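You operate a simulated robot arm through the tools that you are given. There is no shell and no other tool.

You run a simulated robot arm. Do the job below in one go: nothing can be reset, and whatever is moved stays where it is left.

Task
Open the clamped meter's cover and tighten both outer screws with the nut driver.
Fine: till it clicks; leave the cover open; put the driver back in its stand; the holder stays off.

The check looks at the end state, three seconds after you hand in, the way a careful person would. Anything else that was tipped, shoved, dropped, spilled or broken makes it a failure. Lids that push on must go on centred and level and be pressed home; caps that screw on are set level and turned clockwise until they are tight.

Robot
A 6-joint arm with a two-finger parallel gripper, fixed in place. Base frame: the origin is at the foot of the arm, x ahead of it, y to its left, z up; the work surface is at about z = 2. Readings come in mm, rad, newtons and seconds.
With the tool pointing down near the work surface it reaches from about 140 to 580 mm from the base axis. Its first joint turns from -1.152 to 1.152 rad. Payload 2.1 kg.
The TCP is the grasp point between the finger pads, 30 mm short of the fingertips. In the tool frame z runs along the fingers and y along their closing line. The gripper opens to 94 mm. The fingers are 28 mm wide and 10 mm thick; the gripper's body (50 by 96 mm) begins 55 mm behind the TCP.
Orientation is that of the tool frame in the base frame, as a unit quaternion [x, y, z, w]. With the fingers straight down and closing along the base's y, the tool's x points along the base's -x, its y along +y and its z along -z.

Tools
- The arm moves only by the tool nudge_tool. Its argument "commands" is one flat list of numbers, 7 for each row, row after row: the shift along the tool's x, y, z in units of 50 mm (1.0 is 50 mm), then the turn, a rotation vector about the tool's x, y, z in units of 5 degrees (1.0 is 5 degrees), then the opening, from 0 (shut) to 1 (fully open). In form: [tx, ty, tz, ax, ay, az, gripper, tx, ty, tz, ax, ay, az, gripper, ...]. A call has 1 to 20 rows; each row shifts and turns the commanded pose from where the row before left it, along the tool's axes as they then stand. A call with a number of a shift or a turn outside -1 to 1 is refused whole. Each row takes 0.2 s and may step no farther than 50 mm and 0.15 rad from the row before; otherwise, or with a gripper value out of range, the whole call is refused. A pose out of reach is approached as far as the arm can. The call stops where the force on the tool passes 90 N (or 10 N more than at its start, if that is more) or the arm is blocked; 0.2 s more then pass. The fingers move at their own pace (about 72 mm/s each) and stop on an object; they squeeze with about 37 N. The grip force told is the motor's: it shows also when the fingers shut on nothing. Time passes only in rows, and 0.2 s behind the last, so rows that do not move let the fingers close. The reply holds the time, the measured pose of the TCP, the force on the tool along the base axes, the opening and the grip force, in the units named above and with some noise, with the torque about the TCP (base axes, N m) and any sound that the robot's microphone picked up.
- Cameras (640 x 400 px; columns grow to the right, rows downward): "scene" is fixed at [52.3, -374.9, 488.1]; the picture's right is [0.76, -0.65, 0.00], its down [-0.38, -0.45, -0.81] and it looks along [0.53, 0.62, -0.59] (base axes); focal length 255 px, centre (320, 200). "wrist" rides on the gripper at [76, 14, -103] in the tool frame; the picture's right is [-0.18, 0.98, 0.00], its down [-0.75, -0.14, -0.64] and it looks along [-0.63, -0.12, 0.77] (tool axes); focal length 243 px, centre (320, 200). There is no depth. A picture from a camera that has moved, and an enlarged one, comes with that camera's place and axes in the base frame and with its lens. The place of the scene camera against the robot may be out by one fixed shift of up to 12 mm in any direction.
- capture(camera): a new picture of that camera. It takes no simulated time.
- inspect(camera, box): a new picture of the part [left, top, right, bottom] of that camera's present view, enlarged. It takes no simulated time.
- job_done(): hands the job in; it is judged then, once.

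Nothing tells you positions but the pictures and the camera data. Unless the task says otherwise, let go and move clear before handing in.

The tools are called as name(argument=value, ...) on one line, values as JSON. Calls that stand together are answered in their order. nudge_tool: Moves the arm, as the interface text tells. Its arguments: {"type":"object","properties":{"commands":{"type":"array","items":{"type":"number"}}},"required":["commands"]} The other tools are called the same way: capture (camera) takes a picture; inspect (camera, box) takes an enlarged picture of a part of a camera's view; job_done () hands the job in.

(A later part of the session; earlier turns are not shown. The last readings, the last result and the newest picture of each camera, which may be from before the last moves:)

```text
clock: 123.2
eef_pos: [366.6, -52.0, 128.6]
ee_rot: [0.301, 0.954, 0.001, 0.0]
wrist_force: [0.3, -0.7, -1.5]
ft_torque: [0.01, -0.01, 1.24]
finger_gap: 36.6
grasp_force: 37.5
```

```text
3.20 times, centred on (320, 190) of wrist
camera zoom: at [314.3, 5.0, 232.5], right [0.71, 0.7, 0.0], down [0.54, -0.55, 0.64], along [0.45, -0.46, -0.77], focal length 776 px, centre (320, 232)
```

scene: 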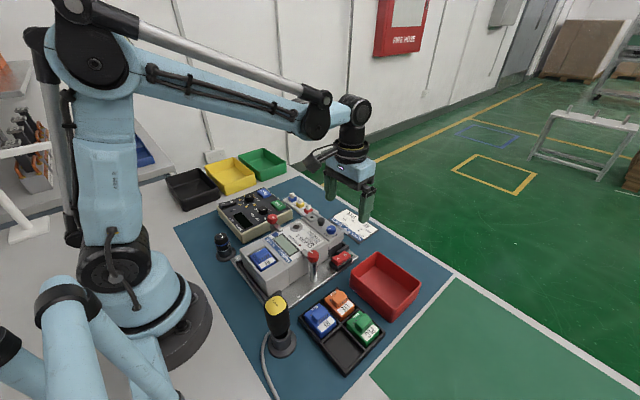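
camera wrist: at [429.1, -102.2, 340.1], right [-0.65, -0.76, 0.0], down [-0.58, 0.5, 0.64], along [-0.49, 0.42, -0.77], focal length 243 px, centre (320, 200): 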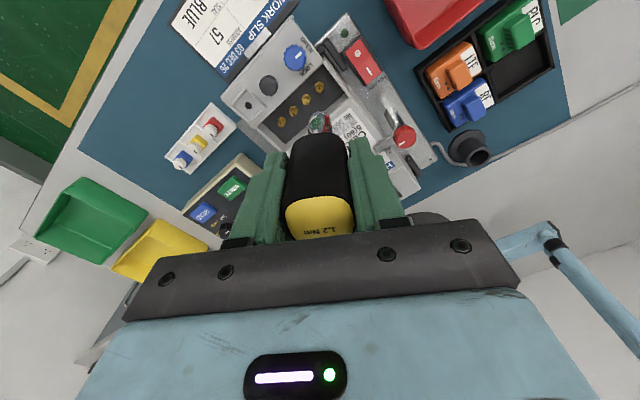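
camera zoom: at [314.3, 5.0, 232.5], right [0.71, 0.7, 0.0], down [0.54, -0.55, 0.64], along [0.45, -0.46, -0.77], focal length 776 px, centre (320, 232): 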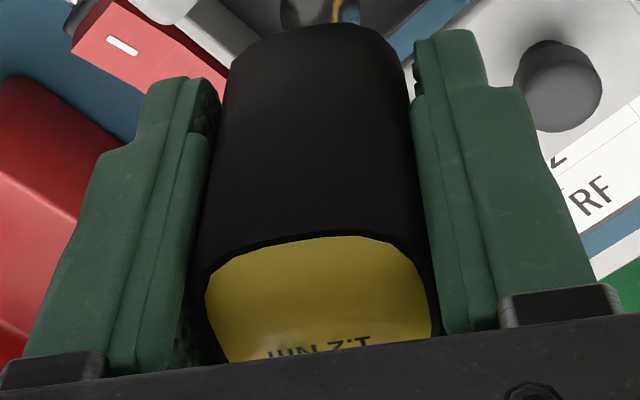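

Torque is holding near 1.2 N·m. Let me check that the meter isn't rotating instead of the screw.

inspect(camera="scene", box=[220, 190, 360, 300])

inspect(camera="scene", box=[310, 200, 350, 242])

```text
3.64 times, centred on (290, 245) of scene
camera zoom: at [52.3, -374.9, 488.1], right [0.76, -0.65, 0.0], down [-0.38, -0.45, -0.81], along [0.53, 0.62, -0.59], focal length 928 px, centre (429, 36)
```

zoom: 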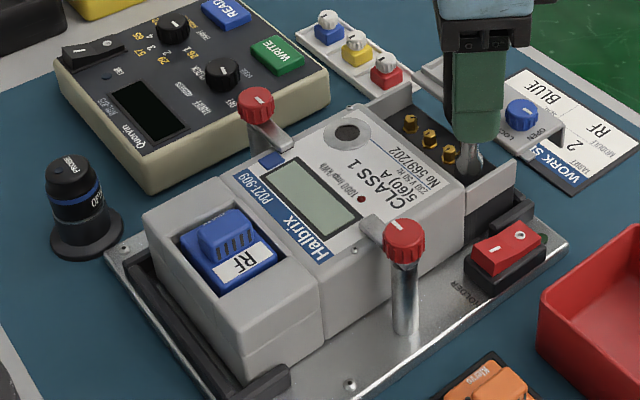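

```text
9.52 times, centred on (330, 221) of scene
camera zoom: at [52.3, -374.9, 488.1], right [0.76, -0.65, 0.0], down [-0.38, -0.45, -0.81], along [0.53, 0.62, -0.59], focal length 2430 px, centre (225, 0)
```

zoom: 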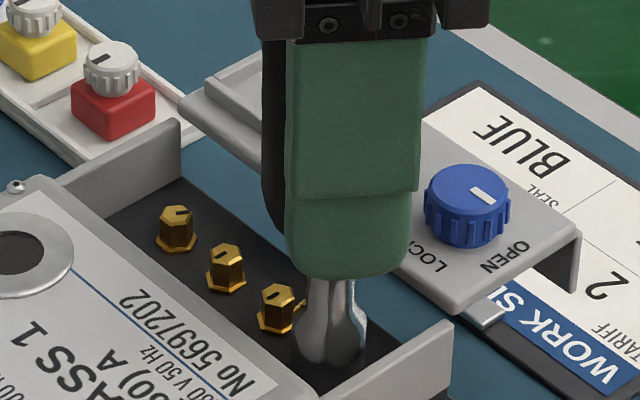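

The meter isn't turning. I'll keep turning a little further and listen.

nudge_tool(commands=[0, 0, 0, 0, 0, 1, 0, 0, 0, 0, 0, 0, 1, 0, 0, 0, 0, 0, 0, 0, 0])

inspect(camera="wrist", box=[220, 130, 420, 250])

```text
clock: 124.0
eef_pos: [366.4, -49.9, 127.9]
ee_rot: [0.382, 0.924, -0.001, 0.001]
wrist_force: [0.3, 0.5, 0.0]
ft_torque: [0.01, 0.0, 1.19]
finger_gap: 36.8
grasp_force: 36.8
```

```text
3.20 times, centred on (320, 190) of wrist
camera zoom: at [324.6, 13.9, 232.1], right [0.83, 0.56, 0.0], down [0.43, -0.63, 0.64], along [0.36, -0.53, -0.77], focal length 776 px, centre (320, 232)
```

zoom: 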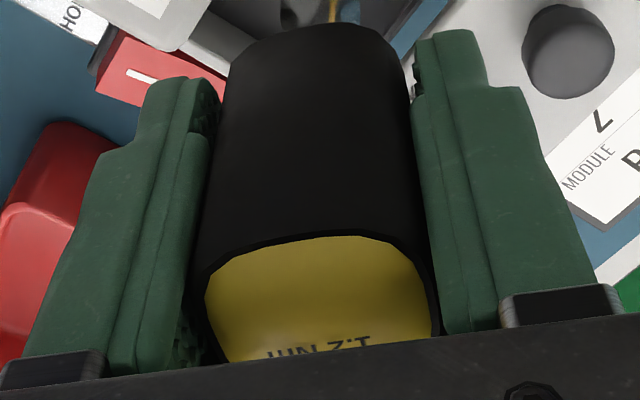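

Still 1.2 N·m with no click. I'll continue another 20° in smaller increments.

nudge_tool(commands=[0, 0, 0, 0, 0, 1, 0, 0, 0, 0, 0, 0, 1, 0, 0, 0, 0, 0, 0, 0, 0])

nudge_tool(commands=[0, 0, 0, 0, 0, 1, 0, 0, 0, 0, 0, 0, 1, 0, 0, 0, 0, 0, 0, 0, 0])

inspect(camera="wrist", box=[220, 130, 420, 250])

inspect(camera="scene", box=[310, 200, 350, 242])

```text
clock: 124.8
eef_pos: [366.5, -52.1, 128.5]
ee_rot: [0.462, 0.887, 0.0, -0.001]
wrist_force: [0.7, 0.2, 1.0]
ft_torque: [0.03, -0.03, 1.21]
finger_gap: 36.9
grasp_force: 37.0
```

```text
clock: 125.6
eef_pos: [366.4, -52.1, 130.8]
ee_rot: [0.537, 0.843, 0.001, 0.0]
wrist_force: [-0.3, 0.2, -1.9]
ft_torque: [0.01, 0.01, 1.23]
finger_gap: 36.6
grasp_force: 37.3
```

```text
3.20 times, centred on (320, 190) of wrist
camera zoom: at [349.7, 24.0, 232.1], right [0.97, 0.25, 0.0], down [0.19, -0.74, 0.64], along [0.16, -0.62, -0.77], focal length 776 px, centre (320, 232)
```

zoom: 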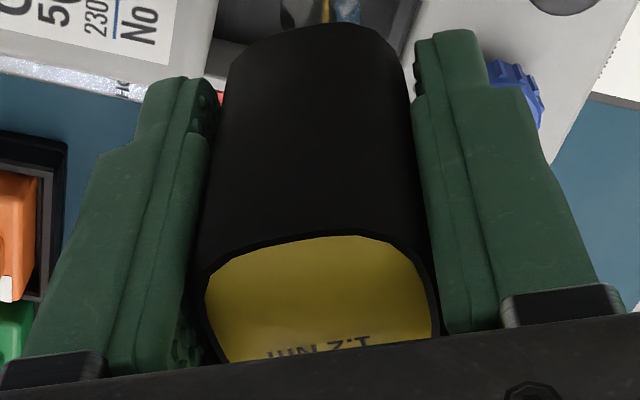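

```text
9.52 times, centred on (330, 221) of scene
camera zoom: at [52.3, -374.9, 488.1], right [0.76, -0.65, 0.0], down [-0.38, -0.45, -0.81], along [0.53, 0.62, -0.59], focal length 2430 px, centre (225, 0)
```

zoom: 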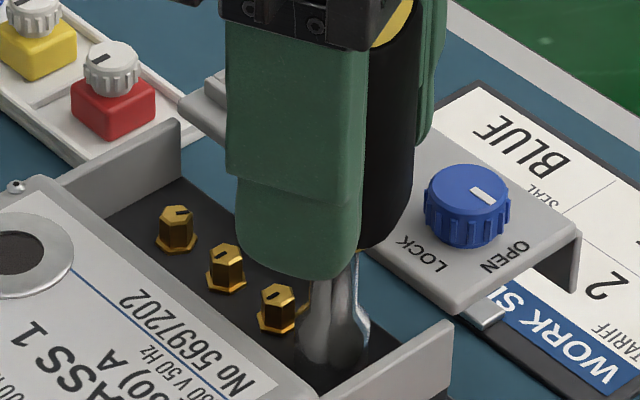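

Torque is a steady 1.21 N·m, as if the clutch is slipping. I'll carry on a bit further to get an audible click.

nudge_tool(commands=[0, 0, 0, 0, 0, 1, 0, 0, 0, 0, 0, 0, 1, 0, 0, 0, 0, 0, 0, 1, 0, 0, 0, 0, 0, 0, 0, 0])

nudge_tool(commands=[0, 0, 0, 0, 0, 1, 0, 0, 0, 0, 0, 0, 1, 0, 0, 0, 0, 0, 0, 1, 0, 0, 0, 0, 0, 0, 0, 0])

```text
clock: 126.6
eef_pos: [366.7, -51.7, 128.4]
ee_rot: [0.643, 0.766, 0.0, 0.0]
wrist_force: [0.7, -0.2, -1.1]
ft_torque: [-0.03, 0.01, 1.22]
finger_gap: 37.0
grasp_force: 37.1
```

```text
clock: 127.6
eef_pos: [365.9, -50.7, 128.7]
ee_rot: [0.737, 0.676, 0.0, 0.001]
wrist_force: [0.0, -0.1, -1.7]
ft_torque: [0.0, -0.02, 1.2]
finger_gap: 37.2
grasp_force: 37.0
```

Let me check whether the handle is creeping round in the grip.

inspect(camera="wrist", box=[220, 130, 420, 250])

inspect(camera="scene", box=[310, 160, 350, 242])

```text
3.20 times, centred on (320, 190) of wrist
camera zoom: at [389.5, 23.9, 232.9], right [0.96, -0.27, 0.0], down [-0.21, -0.74, 0.64], along [-0.17, -0.62, -0.77], focal length 776 px, centre (320, 232)
```

zoom: 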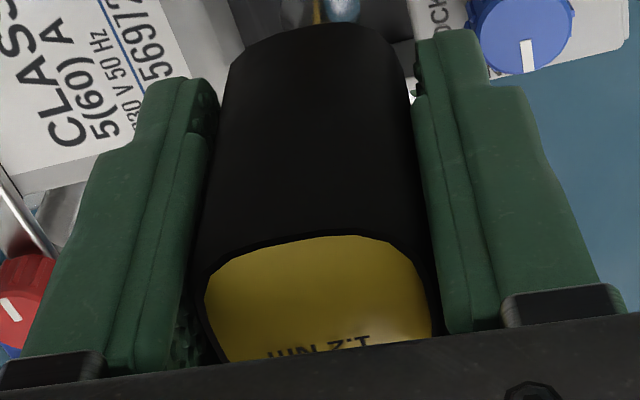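

```text
4.88 times, centred on (330, 201) of scene
camera zoom: at [52.3, -374.9, 488.1], right [0.76, -0.65, 0.0], down [-0.38, -0.45, -0.81], along [0.53, 0.62, -0.59], focal length 1245 px, centre (271, 195)
```

zoom: 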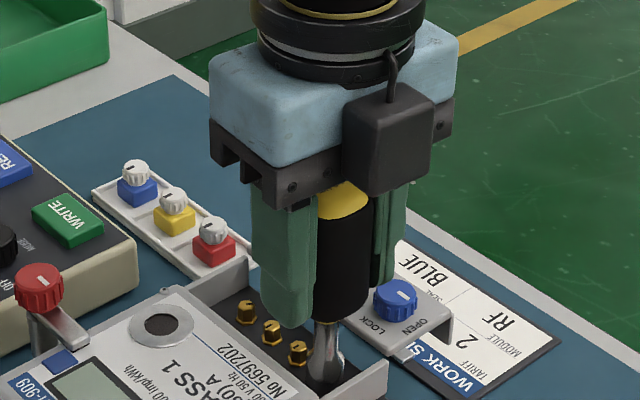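

The handle turns with the gripper, so the slip is at the clutch or screw. I'll back off a few degrees to relieve torque, lift the socket, and look at the screw's mark.

nudge_tool(commands=[0, 0, 0, 0, 0, -1, 0, 0, 0, 0, 0, 0, 0, 0])

nudge_tool(commands=[0, 0, 0, 0, 0, -1, 0, 0, 0, 0, 0, 0, 0, 0])

```text
clock: 128.2
eef_pos: [367.7, -51.9, 128.7]
ee_rot: [0.707, 0.707, -0.001, 0.0]
wrist_force: [0.5, 0.2, -1.2]
ft_torque: [0.01, -0.02, 0.87]
finger_gap: 37.0
grasp_force: 37.2
```

```text
clock: 128.8
eef_pos: [367.6, -51.5, 128.9]
ee_rot: [0.676, 0.737, 0.0, 0.0]
wrist_force: [-0.4, -1.0, -1.3]
ft_torque: [-0.01, 0.01, 0.51]
finger_gap: 37.0
grasp_force: 36.9
```

nudge_tool(commands=[0, 0, 0, 0, 0, -1, 0, 0, 0, 0, 0, 0, -0.4, 0, 0, 0, 0, 0, 0, 0, 0])

nudge_tool(commands=[0, 0, -0.1, 0, 0, 0, 0, 0, 0, -0.2, 0, 0, 0, 0, 0, 0, -0.2, 0, 0, 0, 0, 0, 0, 0, 0, 0, 0, 0])

inspect(camera="scene", box=[310, 210, 350, 250])

inspect(camera="wrist", box=[260, 60, 380, 135])

```text
clock: 129.6
eef_pos: [367.0, -53.0, 129.8]
ee_rot: [0.629, 0.778, 0.0, 0.0]
wrist_force: [-0.5, 0.3, -2.1]
ft_torque: [-0.02, 0.01, 0.06]
finger_gap: 36.6
grasp_force: 37.3
```

```text
clock: 130.6
eef_pos: [367.8, -52.1, 155.2]
ee_rot: [0.629, 0.777, 0.0, 0.001]
wrist_force: [0.2, 0.4, -1.5]
ft_torque: [-0.04, 0.01, 0.0]
finger_gap: 35.9
grasp_force: 37.2
```

```text
10.00 times, centred on (330, 230) of scene
camera zoom: at [52.3, -374.9, 488.1], right [0.76, -0.65, 0.0], down [-0.38, -0.45, -0.81], along [0.53, 0.62, -0.59], focal length 2552 px, centre (220, -100)
```

zoom: 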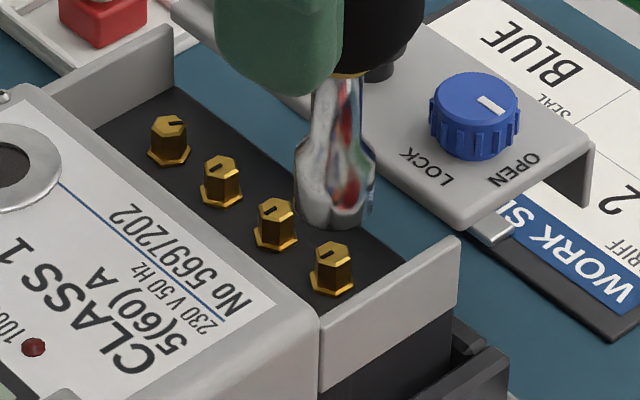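

```text
5.33 times, centred on (320, 98) of wrist
camera zoom: at [367.3, 26.8, 258.1], right [1.0, 0.02, 0.0], down [0.02, -0.77, 0.64], along [0.02, -0.64, -0.77], focal length 1294 px, centre (320, 747)
```

zoom: 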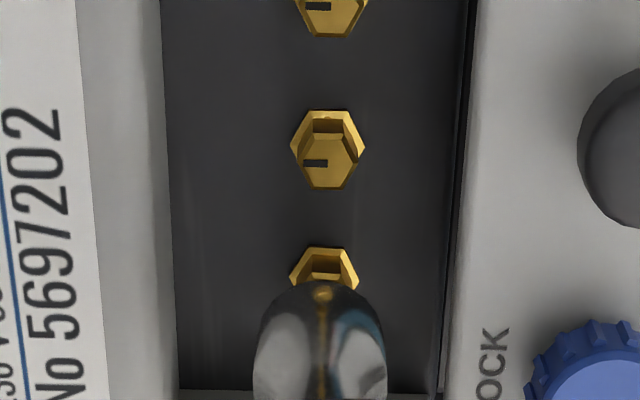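

The socket is clear of the head. Zooming on the screw marks.

inspect(camera="scene", box=[316, 222, 336, 242])

```text
16.00 times, centred on (326, 232) of scene
camera zoom: at [52.3, -374.9, 488.1], right [0.76, -0.65, 0.0], down [-0.38, -0.45, -0.81], along [0.53, 0.62, -0.59], focal length 4083 px, centre (224, -312)
```

zoom: 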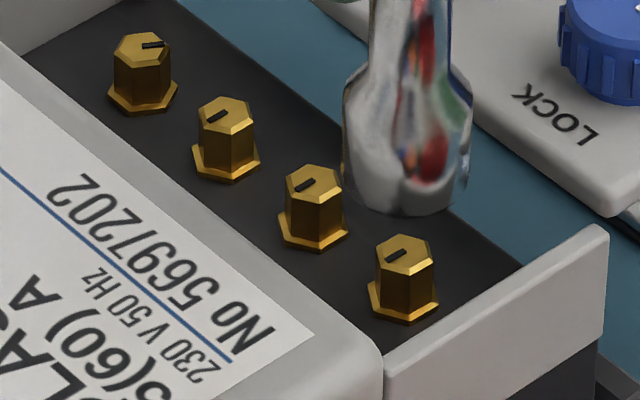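

The near screw's mark now lines up with the tight inner ones, but no click was reported. I'll re-engage it and turn again with some axial press to get a proper click.

nudge_tool(commands=[0, 0, 0.2, 0, 0, 0, 0, 0, 0, 0.2, 0, 0, 0, 0, 0, 0, 0.08, 0, 0, 0, 0, 0, 0, 0, 0, 0, 0, 0])

nudge_tool(commands=[0, 0, 0.02, 0, 0, 0, 0, 0, 0, 0, 0, 0, 0, 0])

nudge_tool(commands=[0, 0, 0.01, 0, 0, 0, 0, 0, 0, 0, 0, 0, 0, 0])

```text
clock: 131.6
eef_pos: [367.0, -51.7, 130.5]
ee_rot: [0.63, 0.777, 0.0, -0.001]
wrist_force: [0.2, -1.0, -2.2]
ft_torque: [-0.02, -0.02, -0.01]
finger_gap: 35.9
grasp_force: 36.9
```

```text
clock: 132.2
eef_pos: [366.7, -52.3, 129.7]
ee_rot: [0.629, 0.778, 0.0, 0.0]
wrist_force: [0.6, 0.4, -1.1]
ft_torque: [-0.01, 0.04, 0.0]
finger_gap: 36.0
grasp_force: 36.4
```

```text
clock: 132.8
eef_pos: [366.0, -53.0, 128.2]
ee_rot: [0.63, 0.777, 0.0, 0.0]
wrist_force: [-0.5, -0.8, 17.1]
ft_torque: [-0.11, 0.05, -0.05]
finger_gap: 35.9
grasp_force: 37.0
```

Engaged with a 17 N press. Turning clockwise 30° in one continuous motion.

nudge_tool(commands=[0, 0, 0, 0, 0, 1, 0, 0, 0, 0, 0, 0, 1, 0, 0, 0, 0, 0, 0, 1, 0, 0, 0, 0, 0, 0, 1, 0, 0, 0, 0, 0, 0, 1, 0, 0, 0, 0, 0, 0, 1, 0])

```text
clock: 134.2
eef_pos: [366.8, -51.7, 128.0]
ee_rot: [0.809, 0.588, -0.001, 0.0]
wrist_force: [0.9, 0.1, 8.4]
ft_torque: [0.01, 0.07, 1.27]
finger_gap: 35.8
grasp_force: 36.9
```

1.27 N·m with the press; continuing another 25° in one go.

nudge_tool(commands=[0, 0, 0, 0, 0, 1, 0, 0, 0, 0, 0, 0, 1, 0, 0, 0, 0, 0, 0, 1, 0, 0, 0, 0, 0, 0, 1, 0, 0, 0, 0, 0, 0, 1, 0])

inspect(camera="wrist", box=[220, 130, 420, 250])

```text
clock: 135.4
eef_pos: [366.0, -50.8, 129.0]
ee_rot: [0.917, 0.399, 0.0, 0.0]
wrist_force: [-0.6, -0.6, 13.3]
ft_torque: [0.0, 0.06, 1.22]
finger_gap: 36.1
grasp_force: 37.6
```

```text
3.20 times, centred on (320, 190) of wrist
camera zoom: at [430.9, -4.3, 231.9], right [0.59, -0.8, 0.0], down [-0.62, -0.46, 0.64], along [-0.52, -0.38, -0.77], focal length 776 px, centre (320, 232)
```

zoom: 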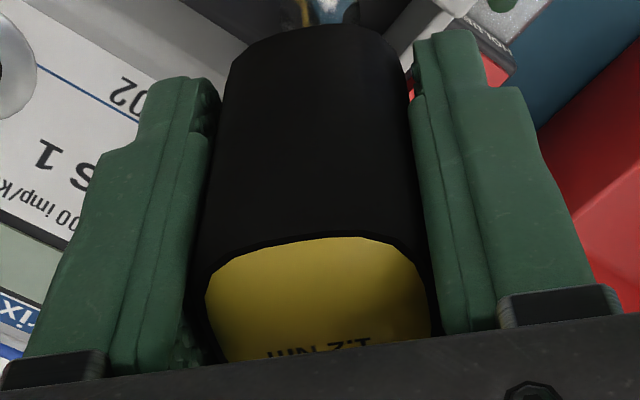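

No click yet. I have about 30° of wrist travel left; continuing to use it.

nudge_tool(commands=[0, 0, 0, 0, 0, 1, 0, 0, 0, 0, 0, 0, 1, 0, 0, 0, 0, 0, 0, 1, 0])

nudge_tool(commands=[0, 0, 0, 0, 0, 1, 0, 0, 0, 0, 0, 0, 1, 0])

```text
clock: 136.2
eef_pos: [368.9, -51.1, 128.8]
ee_rot: [0.961, 0.276, 0.0, 0.0]
wrist_force: [0.2, -0.1, -1.7]
ft_torque: [0.0, -0.03, 1.2]
finger_gap: 36.1
grasp_force: 37.2
```

```text
clock: 136.8
eef_pos: [367.1, -50.8, 127.7]
ee_rot: [0.982, 0.191, 0.0, 0.001]
wrist_force: [0.5, 0.1, -1.0]
ft_torque: [0.0, 0.0, 1.22]
finger_gap: 36.4
grasp_force: 37.4
```

Let me check the screw mark again to see whether the screw itself has been turning under this constant torque.

nudge_tool(commands=[0, 0, 0, 0, 0, -1, 0, 0, 0, 0, 0, 0, -1, 0, 0, 0, 0, 0, 0, -1, 0, 0, 0, 0, 0, 0, -0.4, 0, 0, 0, 0, 0, 0, 0, 0])

nudge_tool(commands=[0, 0, -0.1, 0, 0, 0, 0, 0, 0, -0.2, 0, 0, 0, 0, 0, 0, -0.2, 0, 0, 0, 0, 0, 0, 0, 0, 0, 0, 0])

inspect(camera="scene", box=[316, 222, 336, 242])

```text
clock: 138.0
eef_pos: [368.6, -52.1, 129.4]
ee_rot: [0.942, 0.335, 0.0, 0.0]
wrist_force: [-1.4, -0.1, 9.1]
ft_torque: [0.0, 0.06, 0.14]
finger_gap: 36.2
grasp_force: 37.2
```

```text
clock: 139.0
eef_pos: [366.3, -52.7, 154.5]
ee_rot: [0.943, 0.334, -0.001, 0.001]
wrist_force: [0.1, -0.2, -0.4]
ft_torque: [0.03, -0.01, -0.05]
finger_gap: 35.7
grasp_force: 37.4
```

```text
16.00 times, centred on (326, 232) of scene
camera zoom: at [52.3, -374.9, 488.1], right [0.76, -0.65, 0.0], down [-0.38, -0.45, -0.81], along [0.53, 0.62, -0.59], focal length 4083 px, centre (224, -312)
```

zoom: 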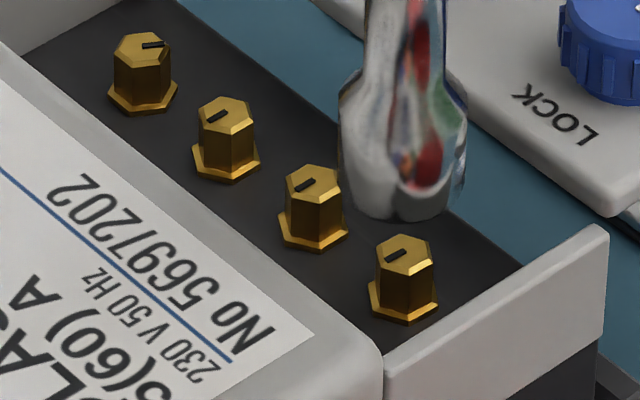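

The first outer screw is tight (mark matches the inner ones and the driver's clutch slips at 1.2 N·m). I'll move to the other outer screw at (≈366, 9.6) and wind the wrist back for a full stroke.

nudge_tool(commands=[0, 0, -0.4, 0, 0, 0, 0, 0.375, -0.486, 0, 0, 0, 0, 0, 0.375, -0.486, 0, 0, 0, 0, 0, 0, 0, 0, 0, 0, -1, 0, 0, 0, 0, 0, 0, -1, 0, 0, 0, 0, 0, 0, -1, 0, 0, 0, 0, 0, 0, -1, 0, 0, 0, 0, 0, 0, -1, 0, 0, 0, 0, 0, 0, -1, 0, 0, 0, 0, 0, 0, -1, 0, 0, 0, 0, 0, 0, -1, 0, 0, 0, 0, 0, 0, -1, 0, 0, 0, 0, 0, 0, -1, 0, 0, 0, 0, 0, 0, -1, 0, 0, 0, 0, 0, 0, -1, 0, 0, 0, 0, 0, 0, -1, 0, 0, 0, 0, 0, 0, -1, 0, 0, 0, 0, 0, 0, -1, 0])

nudge_tool(commands=[0, 0, 0, 0, 0, -1, 0, 0, 0, 0, 0, 0, -1, 0, 0, 0, 0, 0, 0, -1, 0, 0, 0, 0, 0, 0, -1, 0, 0, 0, 0, 0, 0, -1, 0, 0, 0, 0, 0, 0, -1, 0, 0, 0, 0, 0, 0, -1, 0, 0, 0, 0, 0, 0, -1, 0, 0, 0, 0, 0, 0, -1, 0, 0, 0, 0, 0, 0, -1, 0, 0, 0, 0, 0, 0, -1, 0, 0, 0, 0, 0, 0, -1, 0, 0, 0, 0, 0, 0, -1, 0, 0, 0, 0, 0, 0, -1, 0, 0, 0, 0, 0, 0, -1, 0, 0, 0, 0, 0, 0, -1, 0, 0, 0, 0, 0, 0, -1, 0, 0, 0, 0, 0, 0, -1, 0, 0, 0, 0, 0, 0, -1, 0, 0, 0, 0, 0, 0, -1, 0])

nudge_tool(commands=[0, 0, 0, 0, 0, -1, 0, 0, 0, 0, 0, 0, -1, 0, 0, 0, 0, 0, 0, -1, 0, 0, 0, 0, 0, 0, -1, 0, 0, 0, 0, 0, 0, -1, 0, 0, 0, 0, 0, 0, -1, 0, 0, 0, 0, 0, 0, -1, 0, 0, 0, 0, 0, 0, -1, 0, 0, 0, 0, 0, 0, -1, 0, 0, 0, 0, 0, 0, -1, 0, 0, 0, 0, 0, 0, -1, 0, 0, 0, 0, 0, 0, -1, 0, 0, 0, 0, 0, 0, -1, 0, 0, 0, 0, 0, 0, -1, 0, 0, 0, 0, 0, 0, -1, 0, 0, 0, 0, 0, 0, -1, 0, 0, 0, 0, 0, 0, -0.4, 0, 0, 0, 0, 0, 0, 0, 0])

inspect(camera="scene", box=[300, 190, 350, 240])

inspect(camera="wrist", box=[260, 70, 380, 145])

```text
clock: 142.8
eef_pos: [366.4, 10.0, 173.9]
ee_rot: [0.544, 0.839, 0.0, 0.001]
wrist_force: [0.9, -0.4, -1.2]
ft_torque: [0.04, 0.0, -0.02]
finger_gap: 36.0
grasp_force: 37.7
```

```text
clock: 147.0
eef_pos: [365.5, 9.1, 172.6]
ee_rot: [-0.293, 0.956, 0.0, 0.001]
wrist_force: [-0.3, 0.1, -1.4]
ft_torque: [-0.03, 0.0, 0.02]
finger_gap: 35.7
grasp_force: 36.8
```

```text
clock: 150.8
eef_pos: [366.7, 9.9, 172.9]
ee_rot: [0.848, -0.53, 0.0, 0.0]
wrist_force: [0.4, 0.6, -0.6]
ft_torque: [0.03, 0.01, 0.03]
finger_gap: 35.7
grasp_force: 37.1
```

```text
8.00 times, centred on (325, 215) of scene
camera zoom: at [52.3, -374.9, 488.1], right [0.76, -0.65, 0.0], down [-0.38, -0.45, -0.81], along [0.53, 0.62, -0.59], focal length 2042 px, centre (280, 80)
```

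zoom: 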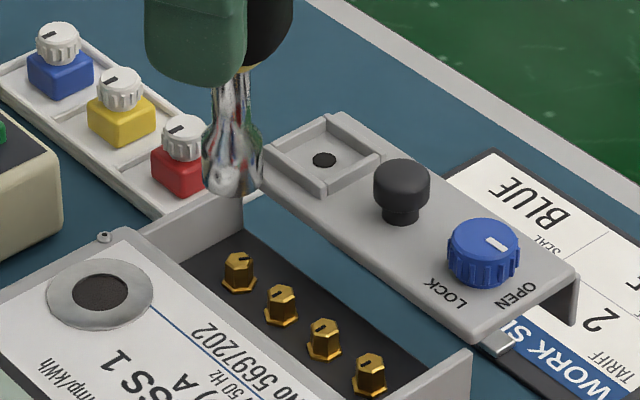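

```text
5.33 times, centred on (320, 108) of wrist
camera zoom: at [387.9, -64.5, 276.4], right [-0.96, -0.27, 0.0], down [-0.2, 0.74, 0.64], along [-0.17, 0.62, -0.77], focal length 1294 px, centre (320, 693)
```

zoom: 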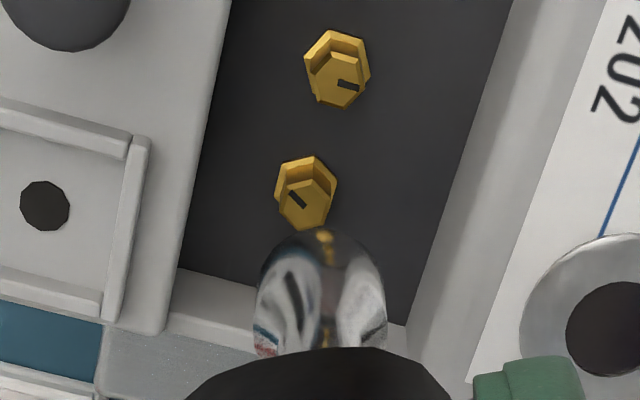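

Near the second screw; images suggest a 2 mm correction in +x. Applying it, aligning the hex phase, and lowering to hover.

nudge_tool(commands=[0.0139, -0.0377, 0, 0, 0, -1, 0, 0, 0, 0.3, 0, 0, 0, 0, 0, 0, 0, 0, 0, 0, 0])

inspect(camera="scene", box=[302, 205, 334, 231])

inspect(camera="wrist", box=[260, 70, 380, 145])

```text
clock: 151.6
eef_pos: [368.0, 11.8, 156.1]
ee_rot: [0.87, -0.492, 0.0, 0.0]
wrist_force: [-0.6, 0.8, -0.4]
ft_torque: [-0.01, -0.01, -0.04]
finger_gap: 36.0
grasp_force: 36.6
```

```text
15.38 times, centred on (318, 218) of scene
camera zoom: at [52.3, -374.9, 488.1], right [0.76, -0.65, 0.0], down [-0.38, -0.45, -0.81], along [0.53, 0.62, -0.59], focal length 3926 px, centre (351, -77)
```

zoom: 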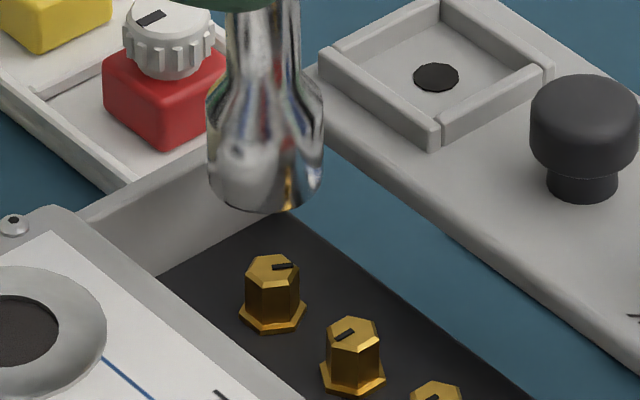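

```text
5.33 times, centred on (320, 108) of wrist
camera zoom: at [396.5, -61.0, 261.1], right [-0.94, -0.35, 0.0], down [-0.27, 0.72, 0.64], along [-0.22, 0.6, -0.77], focal length 1294 px, centre (320, 693)
```

zoom: 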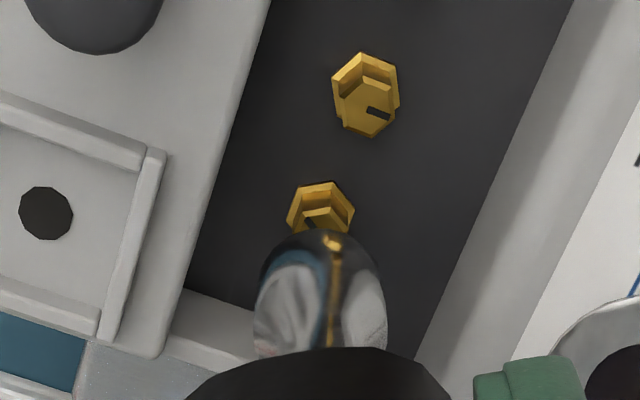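

Let me measure the alignment more precisely with tighter zooms before engaging.

inspect(camera="scene", box=[308, 210, 324, 226])

inspect(camera="wrist", box=[290, 95, 350, 135])

```text
16.00 times, centred on (316, 218) of scene
camera zoom: at [52.3, -374.9, 488.1], right [0.76, -0.65, 0.0], down [-0.38, -0.45, -0.81], along [0.53, 0.62, -0.59], focal length 4083 px, centre (384, -88)
```

zoom: 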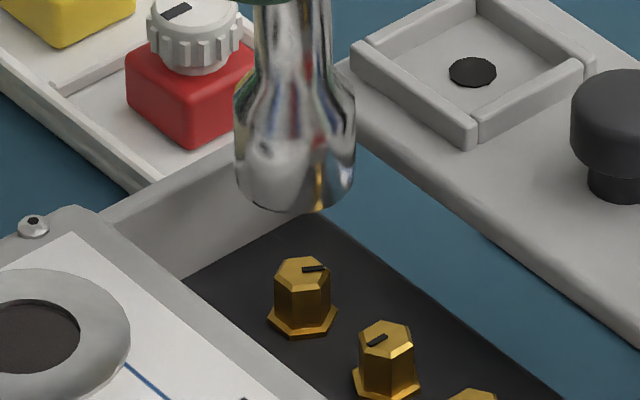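

```text
10.00 times, centred on (320, 115) of wrist
camera zoom: at [396.5, -61.0, 261.1], right [-0.94, -0.35, 0.0], down [-0.27, 0.72, 0.64], along [-0.22, 0.6, -0.77], focal length 2426 px, centre (320, 1050)
```

zoom: 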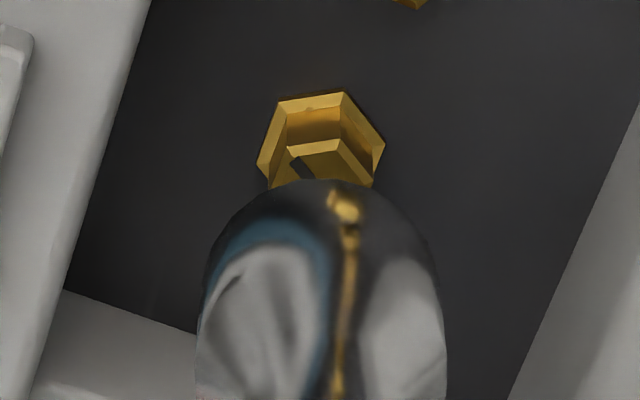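

Alignment needs about 1 mm toward -y. Correcting, then lowering over the head in steps.

nudge_tool(commands=[0.0204, 0.0057, 0, 0, 0, 0, 0, 0, 0, 0.14, 0, 0, 0, 0, 0, 0, 0, 0, 0, 0, 0])

inspect(camera="scene", box=[308, 210, 324, 226])

nudge_tool(commands=[0, 0, 0.08, 0, 0, 0, 0, 0, 0, 0, 0, 0, 0, 0])

nudge_tool(commands=[0, 0, 0.04, 0, 0, 0, 0, 0, 0, 0, 0, 0, 0, 0])

inspect(camera="scene", box=[308, 210, 324, 226])

```text
clock: 152.4
eef_pos: [368.8, 8.6, 149.6]
ee_rot: [0.871, -0.492, 0.001, 0.0]
wrist_force: [0.3, 1.3, -0.6]
ft_torque: [-0.02, 0.02, 0.02]
finger_gap: 35.8
grasp_force: 37.0
```

```text
16.00 times, centred on (316, 218) of scene
camera zoom: at [52.3, -374.9, 488.1], right [0.76, -0.65, 0.0], down [-0.38, -0.45, -0.81], along [0.53, 0.62, -0.59], focal length 4083 px, centre (384, -88)
```

zoom: 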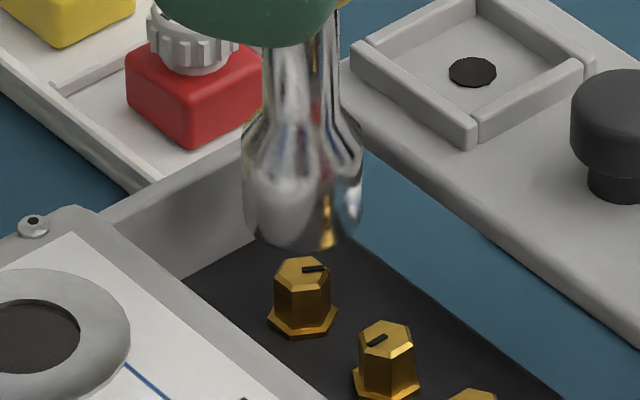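

```text
clock: 153.0
eef_pos: [367.4, 9.1, 146.3]
ee_rot: [0.87, -0.493, 0.0, 0.0]
wrist_force: [0.3, -0.4, -1.4]
ft_torque: [-0.01, 0.0, -0.01]
finger_gap: 35.9
grasp_force: 36.5
```

```text
clock: 153.6
eef_pos: [368.3, 9.5, 144.2]
ee_rot: [0.87, -0.492, 0.0, 0.0]
wrist_force: [-0.1, -0.2, -1.4]
ft_torque: [0.02, -0.01, 0.03]
finger_gap: 35.7
grasp_force: 37.4
```

```text
16.00 times, centred on (316, 218) of scene
camera zoom: at [52.3, -374.9, 488.1], right [0.76, -0.65, 0.0], down [-0.38, -0.45, -0.81], along [0.53, 0.62, -0.59], focal length 4083 px, centre (384, -88)
```

zoom: 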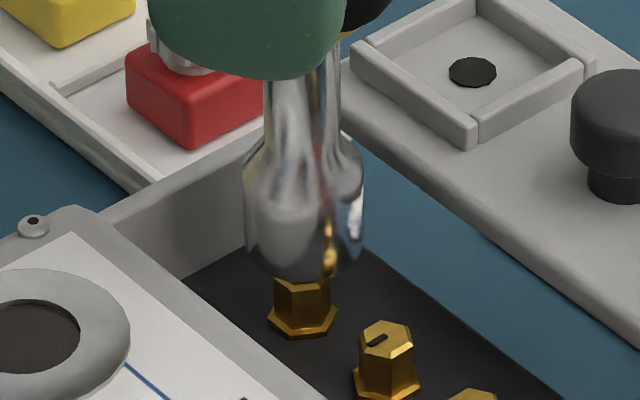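

Aligned and just reaching the head. Continuing down in 2 mm steps.

nudge_tool(commands=[0, 0, 0.04, 0, 0, 0, 0, 0, 0, 0, 0, 0, 0, 0])

nudge_tool(commands=[0, 0, 0.04, 0, 0, 0, 0, 0, 0, 0, 0, 0, 0, 0])

nudge_tool(commands=[0, 0, 0.04, 0, 0, 0, 0, 0, 0, 0, 0, 0, 0, 0])

inspect(camera="scene", box=[308, 210, 324, 226])

```text
clock: 154.2
eef_pos: [367.2, 9.2, 143.5]
ee_rot: [0.87, -0.493, 0.0, 0.0]
wrist_force: [-0.6, -0.2, -1.4]
ft_torque: [0.01, 0.01, -0.01]
finger_gap: 35.6
grasp_force: 37.2
```

```text
clock: 154.8
eef_pos: [367.9, 9.4, 140.2]
ee_rot: [0.871, -0.492, 0.0, 0.001]
wrist_force: [-0.4, 0.5, -1.8]
ft_torque: [0.0, 0.02, -0.02]
finger_gap: 36.5
grasp_force: 37.3
```

```text
clock: 155.4
eef_pos: [367.5, 9.4, 140.4]
ee_rot: [0.871, -0.492, 0.0, 0.0]
wrist_force: [-0.1, -0.1, -1.0]
ft_torque: [-0.01, 0.0, 0.01]
finger_gap: 35.9
grasp_force: 36.9
```

```text
16.00 times, centred on (316, 218) of scene
camera zoom: at [52.3, -374.9, 488.1], right [0.76, -0.65, 0.0], down [-0.38, -0.45, -0.81], along [0.53, 0.62, -0.59], focal length 4083 px, centre (384, -88)
```

zoom: 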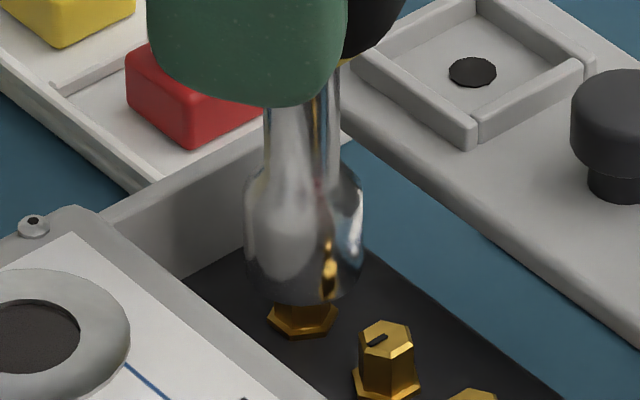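

Going over the head without resistance. Continuing down.

nudge_tool(commands=[0, 0, 0.04, 0, 0, 0, 0, 0, 0, 0, 0, 0, 0, 0])

nudge_tool(commands=[0, 0, 0.04, 0, 0, 0, 0, 0, 0, 0, 0, 0, 0, 0])

nudge_tool(commands=[0, 0, 0.04, 0, 0, 0, 0, 0, 0, 0, 0, 0, 0, 0])

nudge_tool(commands=[0, 0, 0.04, 0, 0, 0, 0, 0, 0, 0, 0, 0, 0, 0])

inspect(camera="scene", box=[308, 210, 324, 226])

```text
clock: 156.0
eef_pos: [369.0, 10.7, 138.2]
ee_rot: [0.87, -0.492, 0.0, 0.0]
wrist_force: [-0.2, -0.5, -1.5]
ft_torque: [-0.01, 0.0, -0.01]
finger_gap: 35.8
grasp_force: 37.0
```

```text
clock: 156.6
eef_pos: [368.7, 9.1, 135.3]
ee_rot: [0.87, -0.492, 0.0, 0.0]
wrist_force: [-0.4, -0.1, -1.0]
ft_torque: [0.0, -0.01, -0.02]
finger_gap: 35.8
grasp_force: 36.9
```

```text
clock: 157.2
eef_pos: [367.7, 7.9, 133.1]
ee_rot: [0.87, -0.492, 0.0, 0.0]
wrist_force: [0.3, 0.8, -1.9]
ft_torque: [0.01, 0.02, -0.01]
finger_gap: 35.6
grasp_force: 36.9
```

```text
clock: 157.8
eef_pos: [367.2, 8.2, 130.4]
ee_rot: [0.871, -0.492, 0.0, 0.0]
wrist_force: [0.6, -0.1, -0.4]
ft_torque: [0.0, 0.01, -0.03]
finger_gap: 35.8
grasp_force: 36.7
```

```text
16.00 times, centred on (316, 218) of scene
camera zoom: at [52.3, -374.9, 488.1], right [0.76, -0.65, 0.0], down [-0.38, -0.45, -0.81], along [0.53, 0.62, -0.59], focal length 4083 px, centre (384, -88)
```

zoom: 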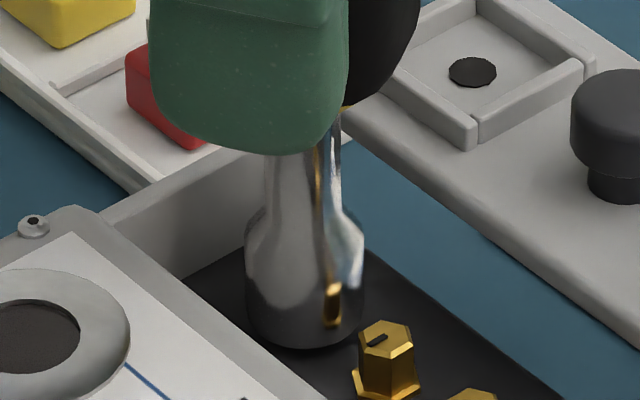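

Fully over the head. A couple more millimetres to seat.

nudge_tool(commands=[0, 0, 0.02, 0, 0, 0, 0, 0, 0, 0, 0, 0, 0, 0])

nudge_tool(commands=[0, 0, 0.02, 0, 0, 0, 0, 0, 0, 0, 0, 0, 0, 0])

nudge_tool(commands=[0, 0, 0.01, 0, 0, 0, 0, 0, 0, 0, 0, 0, 0, 0])

```text
clock: 158.4
eef_pos: [366.7, 8.4, 130.4]
ee_rot: [0.87, -0.493, 0.0, -0.001]
wrist_force: [-0.7, -1.1, -0.5]
ft_torque: [0.03, -0.01, 0.0]
finger_gap: 35.9
grasp_force: 36.8
```

```text
clock: 159.0
eef_pos: [366.7, 8.4, 130.2]
ee_rot: [0.87, -0.492, 0.0, 0.0]
wrist_force: [0.5, 0.3, -1.3]
ft_torque: [0.0, -0.01, 0.02]
finger_gap: 35.9
grasp_force: 37.5
```

```text
clock: 159.6
eef_pos: [368.1, 9.2, 128.2]
ee_rot: [0.87, -0.493, 0.0, 0.001]
wrist_force: [0.6, 0.0, -1.8]
ft_torque: [-0.01, 0.0, 0.0]
finger_gap: 35.9
grasp_force: 37.4
```

nudge_tool(commands=[0, 0, 0.012, 0, 0, 0, 0, 0, 0, 0, 0, 0, 0, 0])

nudge_tool(commands=[0, 0, 0.012, 0, 0, 0, 0, 0, 0, 0, 0, 0, 0, 0])

```text
clock: 160.2
eef_pos: [367.4, 9.1, 129.4]
ee_rot: [0.87, -0.492, 0.0, 0.0]
wrist_force: [0.2, 0.0, -1.2]
ft_torque: [0.01, -0.02, -0.01]
finger_gap: 35.7
grasp_force: 37.3
```

```text
clock: 160.8
eef_pos: [368.6, 8.5, 128.4]
ee_rot: [0.871, -0.492, 0.0, 0.0]
wrist_force: [-1.0, 1.0, 20.2]
ft_torque: [0.04, 0.13, 0.0]
finger_gap: 36.1
grasp_force: 37.3
```

Seated with 20 N. Now turning clockwise, checking torque as I go.

nudge_tool(commands=[0, 0, 0, 0, 0, 1, 0, 0, 0, 0, 0, 0, 1, 0, 0, 0, 0, 0, 0, 1, 0, 0, 0, 0, 0, 0, 1, 0, 0, 0, 0, 0, 0, 1, 0, 0, 0, 0, 0, 0, 1, 0])

nudge_tool(commands=[0, 0, 0, 0, 0, 1, 0, 0, 0, 0, 0, 0, 1, 0, 0, 0, 0, 0, 0, 1, 0, 0, 0, 0, 0, 0, 1, 0, 0, 0, 0, 0, 0, 1, 0, 0, 0, 0, 0, 0, 1, 0])

nudge_tool(commands=[0, 0, 0, 0, 0, 1, 0, 0, 0, 0, 0, 0, 1, 0, 0, 0, 0, 0, 0, 1, 0, 0, 0, 0, 0, 0, 1, 0])

```text
clock: 162.2
eef_pos: [368.0, 9.3, 128.6]
ee_rot: [0.713, -0.701, 0.0, -0.001]
wrist_force: [-0.3, -0.3, 26.9]
ft_torque: [-0.08, 0.01, 0.08]
finger_gap: 36.1
grasp_force: 37.2
```

```text
clock: 163.6
eef_pos: [368.0, 10.3, 127.9]
ee_rot: [-0.507, 0.862, 0.001, 0.0]
wrist_force: [-1.0, 1.3, 15.4]
ft_torque: [0.04, 0.03, -0.02]
finger_gap: 35.9
grasp_force: 37.2
```

```text
clock: 164.6
eef_pos: [367.9, 9.2, 129.4]
ee_rot: [-0.35, 0.937, 0.0, 0.0]
wrist_force: [-1.9, -1.6, 45.8]
ft_torque: [-0.1, 0.08, 0.13]
finger_gap: 36.0
grasp_force: 37.0
```

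Torque is starting to rise as it did on the first screw. I'll ease the axial press slightly and continue.

nudge_tool(commands=[0, 0, -0.014, 0, 0, 1, 0, 0, 0, 0, 0, 0, 1, 0, 0, 0, 0, 0, 0, 1, 0])

nudge_tool(commands=[0, 0, 0, 0, 0, 1, 0, 0, 0, 0, 0, 0, 1, 0, 0, 0, 0, 0, 0, 1, 0])

nudge_tool(commands=[0, 0, 0, 0, 0, 1, 0, 0, 0, 0, 0, 0, 1, 0])

```text
clock: 165.4
eef_pos: [368.1, 9.7, 128.0]
ee_rot: [-0.225, 0.974, 0.0, 0.0]
wrist_force: [-0.7, -0.9, 26.4]
ft_torque: [-0.06, 0.01, 0.18]
finger_gap: 36.0
grasp_force: 37.2
```

```text
clock: 166.2
eef_pos: [366.9, 7.8, 127.3]
ee_rot: [-0.095, 0.995, 0.0, 0.001]
wrist_force: [1.1, 1.1, 13.3]
ft_torque: [0.06, -0.1, 0.3]
finger_gap: 35.9
grasp_force: 36.3
```

```text
clock: 166.8
eef_pos: [367.4, 8.3, 127.5]
ee_rot: [-0.008, 1.0, 0.0, 0.0]
wrist_force: [0.5, 0.3, -1.9]
ft_torque: [0.04, 0.01, 0.43]
finger_gap: 36.0
grasp_force: 37.0
```

Torque 0.43 N·m and rising. Continuing.

nudge_tool(commands=[0, 0, 0, 0, 0, 1, 0, 0, 0, 0, 0, 0, 1, 0, 0, 0, 0, 0, 0, 1, 0])

nudge_tool(commands=[0, 0, 0, 0, 0, 1, 0, 0, 0, 0, 0, 0, 1, 0, 0, 0, 0, 0, 0, 1, 0])

nudge_tool(commands=[0, 0, 0, 0, 0, 1, 0, 0, 0, 0, 0, 0, 1, 0])

nudge_tool(commands=[0, 0, 0, 0, 0, 1, 0, 0, 0, 0, 0, 0, 1, 0])

```text
clock: 167.6
eef_pos: [367.3, 9.0, 128.5]
ee_rot: [0.123, 0.992, -0.001, -0.001]
wrist_force: [-0.8, -0.3, -2.7]
ft_torque: [-0.01, -0.01, 0.64]
finger_gap: 36.0
grasp_force: 36.8
```

```text
clock: 168.4
eef_pos: [367.6, 9.0, 128.1]
ee_rot: [0.251, 0.968, 0.0, 0.0]
wrist_force: [-0.5, -0.1, -1.5]
ft_torque: [0.01, 0.0, 0.87]
finger_gap: 35.7
grasp_force: 37.5
```

```text
clock: 169.0
eef_pos: [367.4, 9.0, 128.5]
ee_rot: [0.333, 0.943, 0.0, 0.001]
wrist_force: [-0.9, -0.8, -0.9]
ft_torque: [-0.04, -0.03, 1.01]
finger_gap: 35.9
grasp_force: 37.2
```

```text
clock: 169.6
eef_pos: [368.5, 9.8, 128.4]
ee_rot: [0.414, 0.91, 0.0, 0.0]
wrist_force: [-0.9, 0.8, -1.6]
ft_torque: [-0.03, 0.01, 1.21]
finger_gap: 36.1
grasp_force: 36.9
```

1.21 N·m reached on the second screw. A few more degrees to see whether it clicks.

nudge_tool(commands=[0, 0, 0, 0, 0, 1, 0, 0, 0, 0, 0, 0, 0, 0])

nudge_tool(commands=[0, 0, 0, 0, 0, 1, 0, 0, 0, 0, 0, 0, 0, 0])

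nudge_tool(commands=[0, 0, 0, 0, 0, 1, 0, 0, 0, 0, 0, 0, 1, 0, 0, 0, 0, 0, 0, 0, 0])

```text
clock: 170.2
eef_pos: [368.0, 8.3, 128.4]
ee_rot: [0.455, 0.891, 0.0, 0.0]
wrist_force: [-0.1, 0.7, -1.6]
ft_torque: [-0.01, -0.01, 1.21]
finger_gap: 36.4
grasp_force: 37.0
```

```text
clock: 170.8
eef_pos: [367.7, 9.5, 129.7]
ee_rot: [0.492, 0.871, 0.0, 0.0]
wrist_force: [0.1, -0.1, -2.8]
ft_torque: [0.03, 0.01, 1.2]
finger_gap: 36.2
grasp_force: 36.8
```

```text
clock: 171.6
eef_pos: [367.6, 9.0, 127.8]
ee_rot: [0.567, 0.824, 0.0, 0.0]
wrist_force: [0.2, -0.6, -1.7]
ft_torque: [0.01, -0.01, 1.18]
finger_gap: 36.4
grasp_force: 37.1
```

Same plateau at 1.2 N·m with no reported sound. Since the clutch caps the torque, I can safely keep turning to see if a click occurs.

nudge_tool(commands=[0, 0, 0, 0, 0, 1, 0, 0, 0, 0, 0, 0, 1, 0, 0, 0, 0, 0, 0, 1, 0, 0, 0, 0, 0, 0, 1, 0])

nudge_tool(commands=[0, 0, 0, 0, 0, 1, 0, 0, 0, 0, 0, 0, 1, 0, 0, 0, 0, 0, 0, 1, 0, 0, 0, 0, 0, 0, 1, 0])

nudge_tool(commands=[0, 0, 0, 0, 0, 1, 0, 0, 0, 0, 0, 0, 1, 0, 0, 0, 0, 0, 0, 1, 0, 0, 0, 0, 0, 0, 1, 0])

nudge_tool(commands=[0, 0, 0, 0, 0, 1, 0, 0, 0, 0, 0, 0, 1, 0, 0, 0, 0, 0, 0, 1, 0, 0, 0, 0, 0, 0, 1, 0])

```text
clock: 172.6
eef_pos: [368.8, 8.2, 129.0]
ee_rot: [0.701, 0.713, -0.001, 0.0]
wrist_force: [-0.2, 0.5, -0.9]
ft_torque: [0.0, -0.03, 1.19]
finger_gap: 36.5
grasp_force: 37.0
```

```text
clock: 173.6
eef_pos: [368.9, 7.5, 126.8]
ee_rot: [0.814, 0.58, 0.0, 0.0]
wrist_force: [0.3, -0.2, -1.8]
ft_torque: [0.0, 0.02, 1.21]
finger_gap: 36.7
grasp_force: 36.8
```

```text
clock: 174.6
eef_pos: [366.9, 8.4, 128.3]
ee_rot: [0.903, 0.43, -0.001, 0.0]
wrist_force: [0.0, 0.6, -1.4]
ft_torque: [0.0, 0.04, 1.18]
finger_gap: 36.9
grasp_force: 36.9
```

```text
clock: 175.6
eef_pos: [367.4, 8.1, 128.3]
ee_rot: [0.964, 0.267, 0.001, 0.0]
wrist_force: [-0.2, 0.7, -1.9]
ft_torque: [0.0, 0.0, 1.21]
finger_gap: 37.0
grasp_force: 37.1
```

Let me relieve the torque, lift off and check the second screw's mark.

nudge_tool(commands=[0, 0, 0, 0, 0, -1, 0, 0, 0, 0, 0, 0, -1, 0, 0, 0, 0, 0, 0, -1, 0, 0, 0, 0, 0, 0, -0.4, 0, 0, 0, 0, 0, 0, 0, 0])

nudge_tool(commands=[0, 0, -0.1, 0, 0, 0, 0, 0, 0, -0.2, 0, 0, 0, 0, 0, 0, -0.2, 0, 0, 0, 0, 0, 0, 0, 0, 0, 0, 0])

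inspect(camera="scene", box=[308, 212, 334, 242])

inspect(camera="wrist", box=[260, 60, 380, 135])

```text
clock: 176.8
eef_pos: [368.6, 8.5, 128.0]
ee_rot: [0.913, 0.407, 0.0, 0.0]
wrist_force: [-0.1, -0.4, -1.8]
ft_torque: [0.02, 0.02, 0.1]
finger_gap: 36.4
grasp_force: 36.9
```

```text
clock: 177.8
eef_pos: [367.2, 10.0, 154.8]
ee_rot: [0.914, 0.407, 0.0, 0.0]
wrist_force: [0.7, -0.8, -0.5]
ft_torque: [0.0, 0.03, -0.03]
finger_gap: 35.9
grasp_force: 37.1
```

```text
13.33 times, centred on (321, 227) of scene
camera zoom: at [52.3, -374.9, 488.1], right [0.76, -0.65, 0.0], down [-0.38, -0.45, -0.81], along [0.53, 0.62, -0.59], focal length 3403 px, centre (307, -160)
```

zoom: 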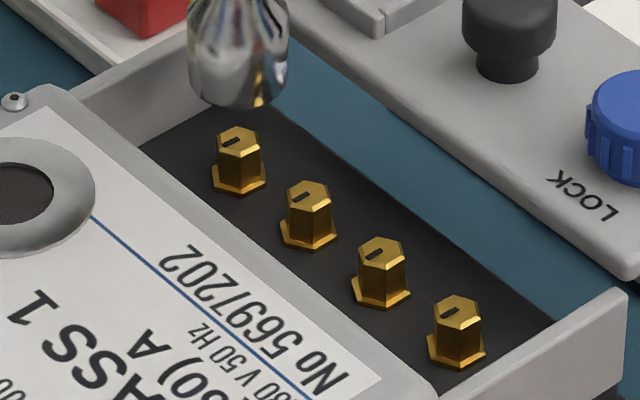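

```text
5.33 times, centred on (320, 98) of wrist
camera zoom: at [430.9, 57.3, 257.6], right [0.61, -0.79, 0.0], down [-0.61, -0.47, 0.64], along [-0.51, -0.39, -0.77], focal length 1294 px, centre (320, 747)
```

zoom: 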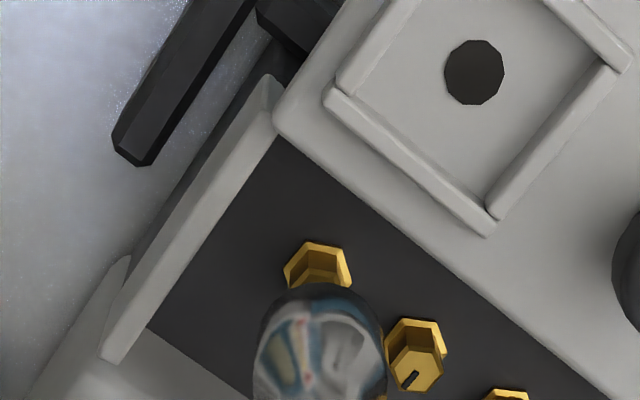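

All four marks now line up identically. For good measure I'll re-engage this screw once more with a firmer press and turn, listening for a click.

nudge_tool(commands=[0, 0, 0.2, 0, 0, 0, 0, 0, 0, 0.2, 0, 0, 0, 0, 0, 0, 0.1, 0, 0, 0, 0, 0, 0, 0, 0, 0, 0, 0])

nudge_tool(commands=[0, 0, 0.016, 0, 0, 0, 0, 0, 0, 0, 0, 0, 0, 0])

nudge_tool(commands=[0, 0, 0.012, 0, 0, 0, 0, 0, 0, 0, 0, 0, 0, 0])

```text
clock: 178.8
eef_pos: [368.3, 8.9, 128.1]
ee_rot: [0.913, 0.407, 0.0, 0.0]
wrist_force: [-0.3, -1.3, -1.9]
ft_torque: [0.0, -0.01, 0.02]
finger_gap: 36.0
grasp_force: 36.9
```

```text
clock: 179.4
eef_pos: [368.2, 8.2, 127.8]
ee_rot: [0.914, 0.406, 0.0, 0.001]
wrist_force: [-4.3, 0.1, 37.3]
ft_torque: [-0.01, 0.24, -0.03]
finger_gap: 35.9
grasp_force: 37.0
```

```text
clock: 180.0
eef_pos: [367.3, 7.8, 128.2]
ee_rot: [0.913, 0.407, 0.0, 0.0]
wrist_force: [-3.8, -0.6, 51.3]
ft_torque: [0.01, 0.11, -0.04]
finger_gap: 35.9
grasp_force: 37.0
```

nudge_tool(commands=[0, 0, 0, 0, 0, 1, 0, 0, 0, 0, 0, 0, 1, 0, 0, 0, 0, 0, 0, 1, 0, 0, 0, 0, 0, 0, 1, 0])

nudge_tool(commands=[0, 0, 0, 0, 0, 1, 0, 0, 0, 0, 0, 0, 1, 0])

```text
clock: 181.0
eef_pos: [368.4, 9.0, 126.4]
ee_rot: [0.97, 0.242, 0.001, 0.0]
wrist_force: [2.5, 2.7, 35.0]
ft_torque: [0.19, -0.12, 1.33]
finger_gap: 36.1
grasp_force: 36.8
```

```text
clock: 181.6
eef_pos: [368.4, 10.0, 127.4]
ee_rot: [0.988, 0.156, 0.001, 0.0]
wrist_force: [0.5, 1.7, 13.6]
ft_torque: [0.13, -0.16, 1.3]
finger_gap: 36.4
grasp_force: 37.0
```

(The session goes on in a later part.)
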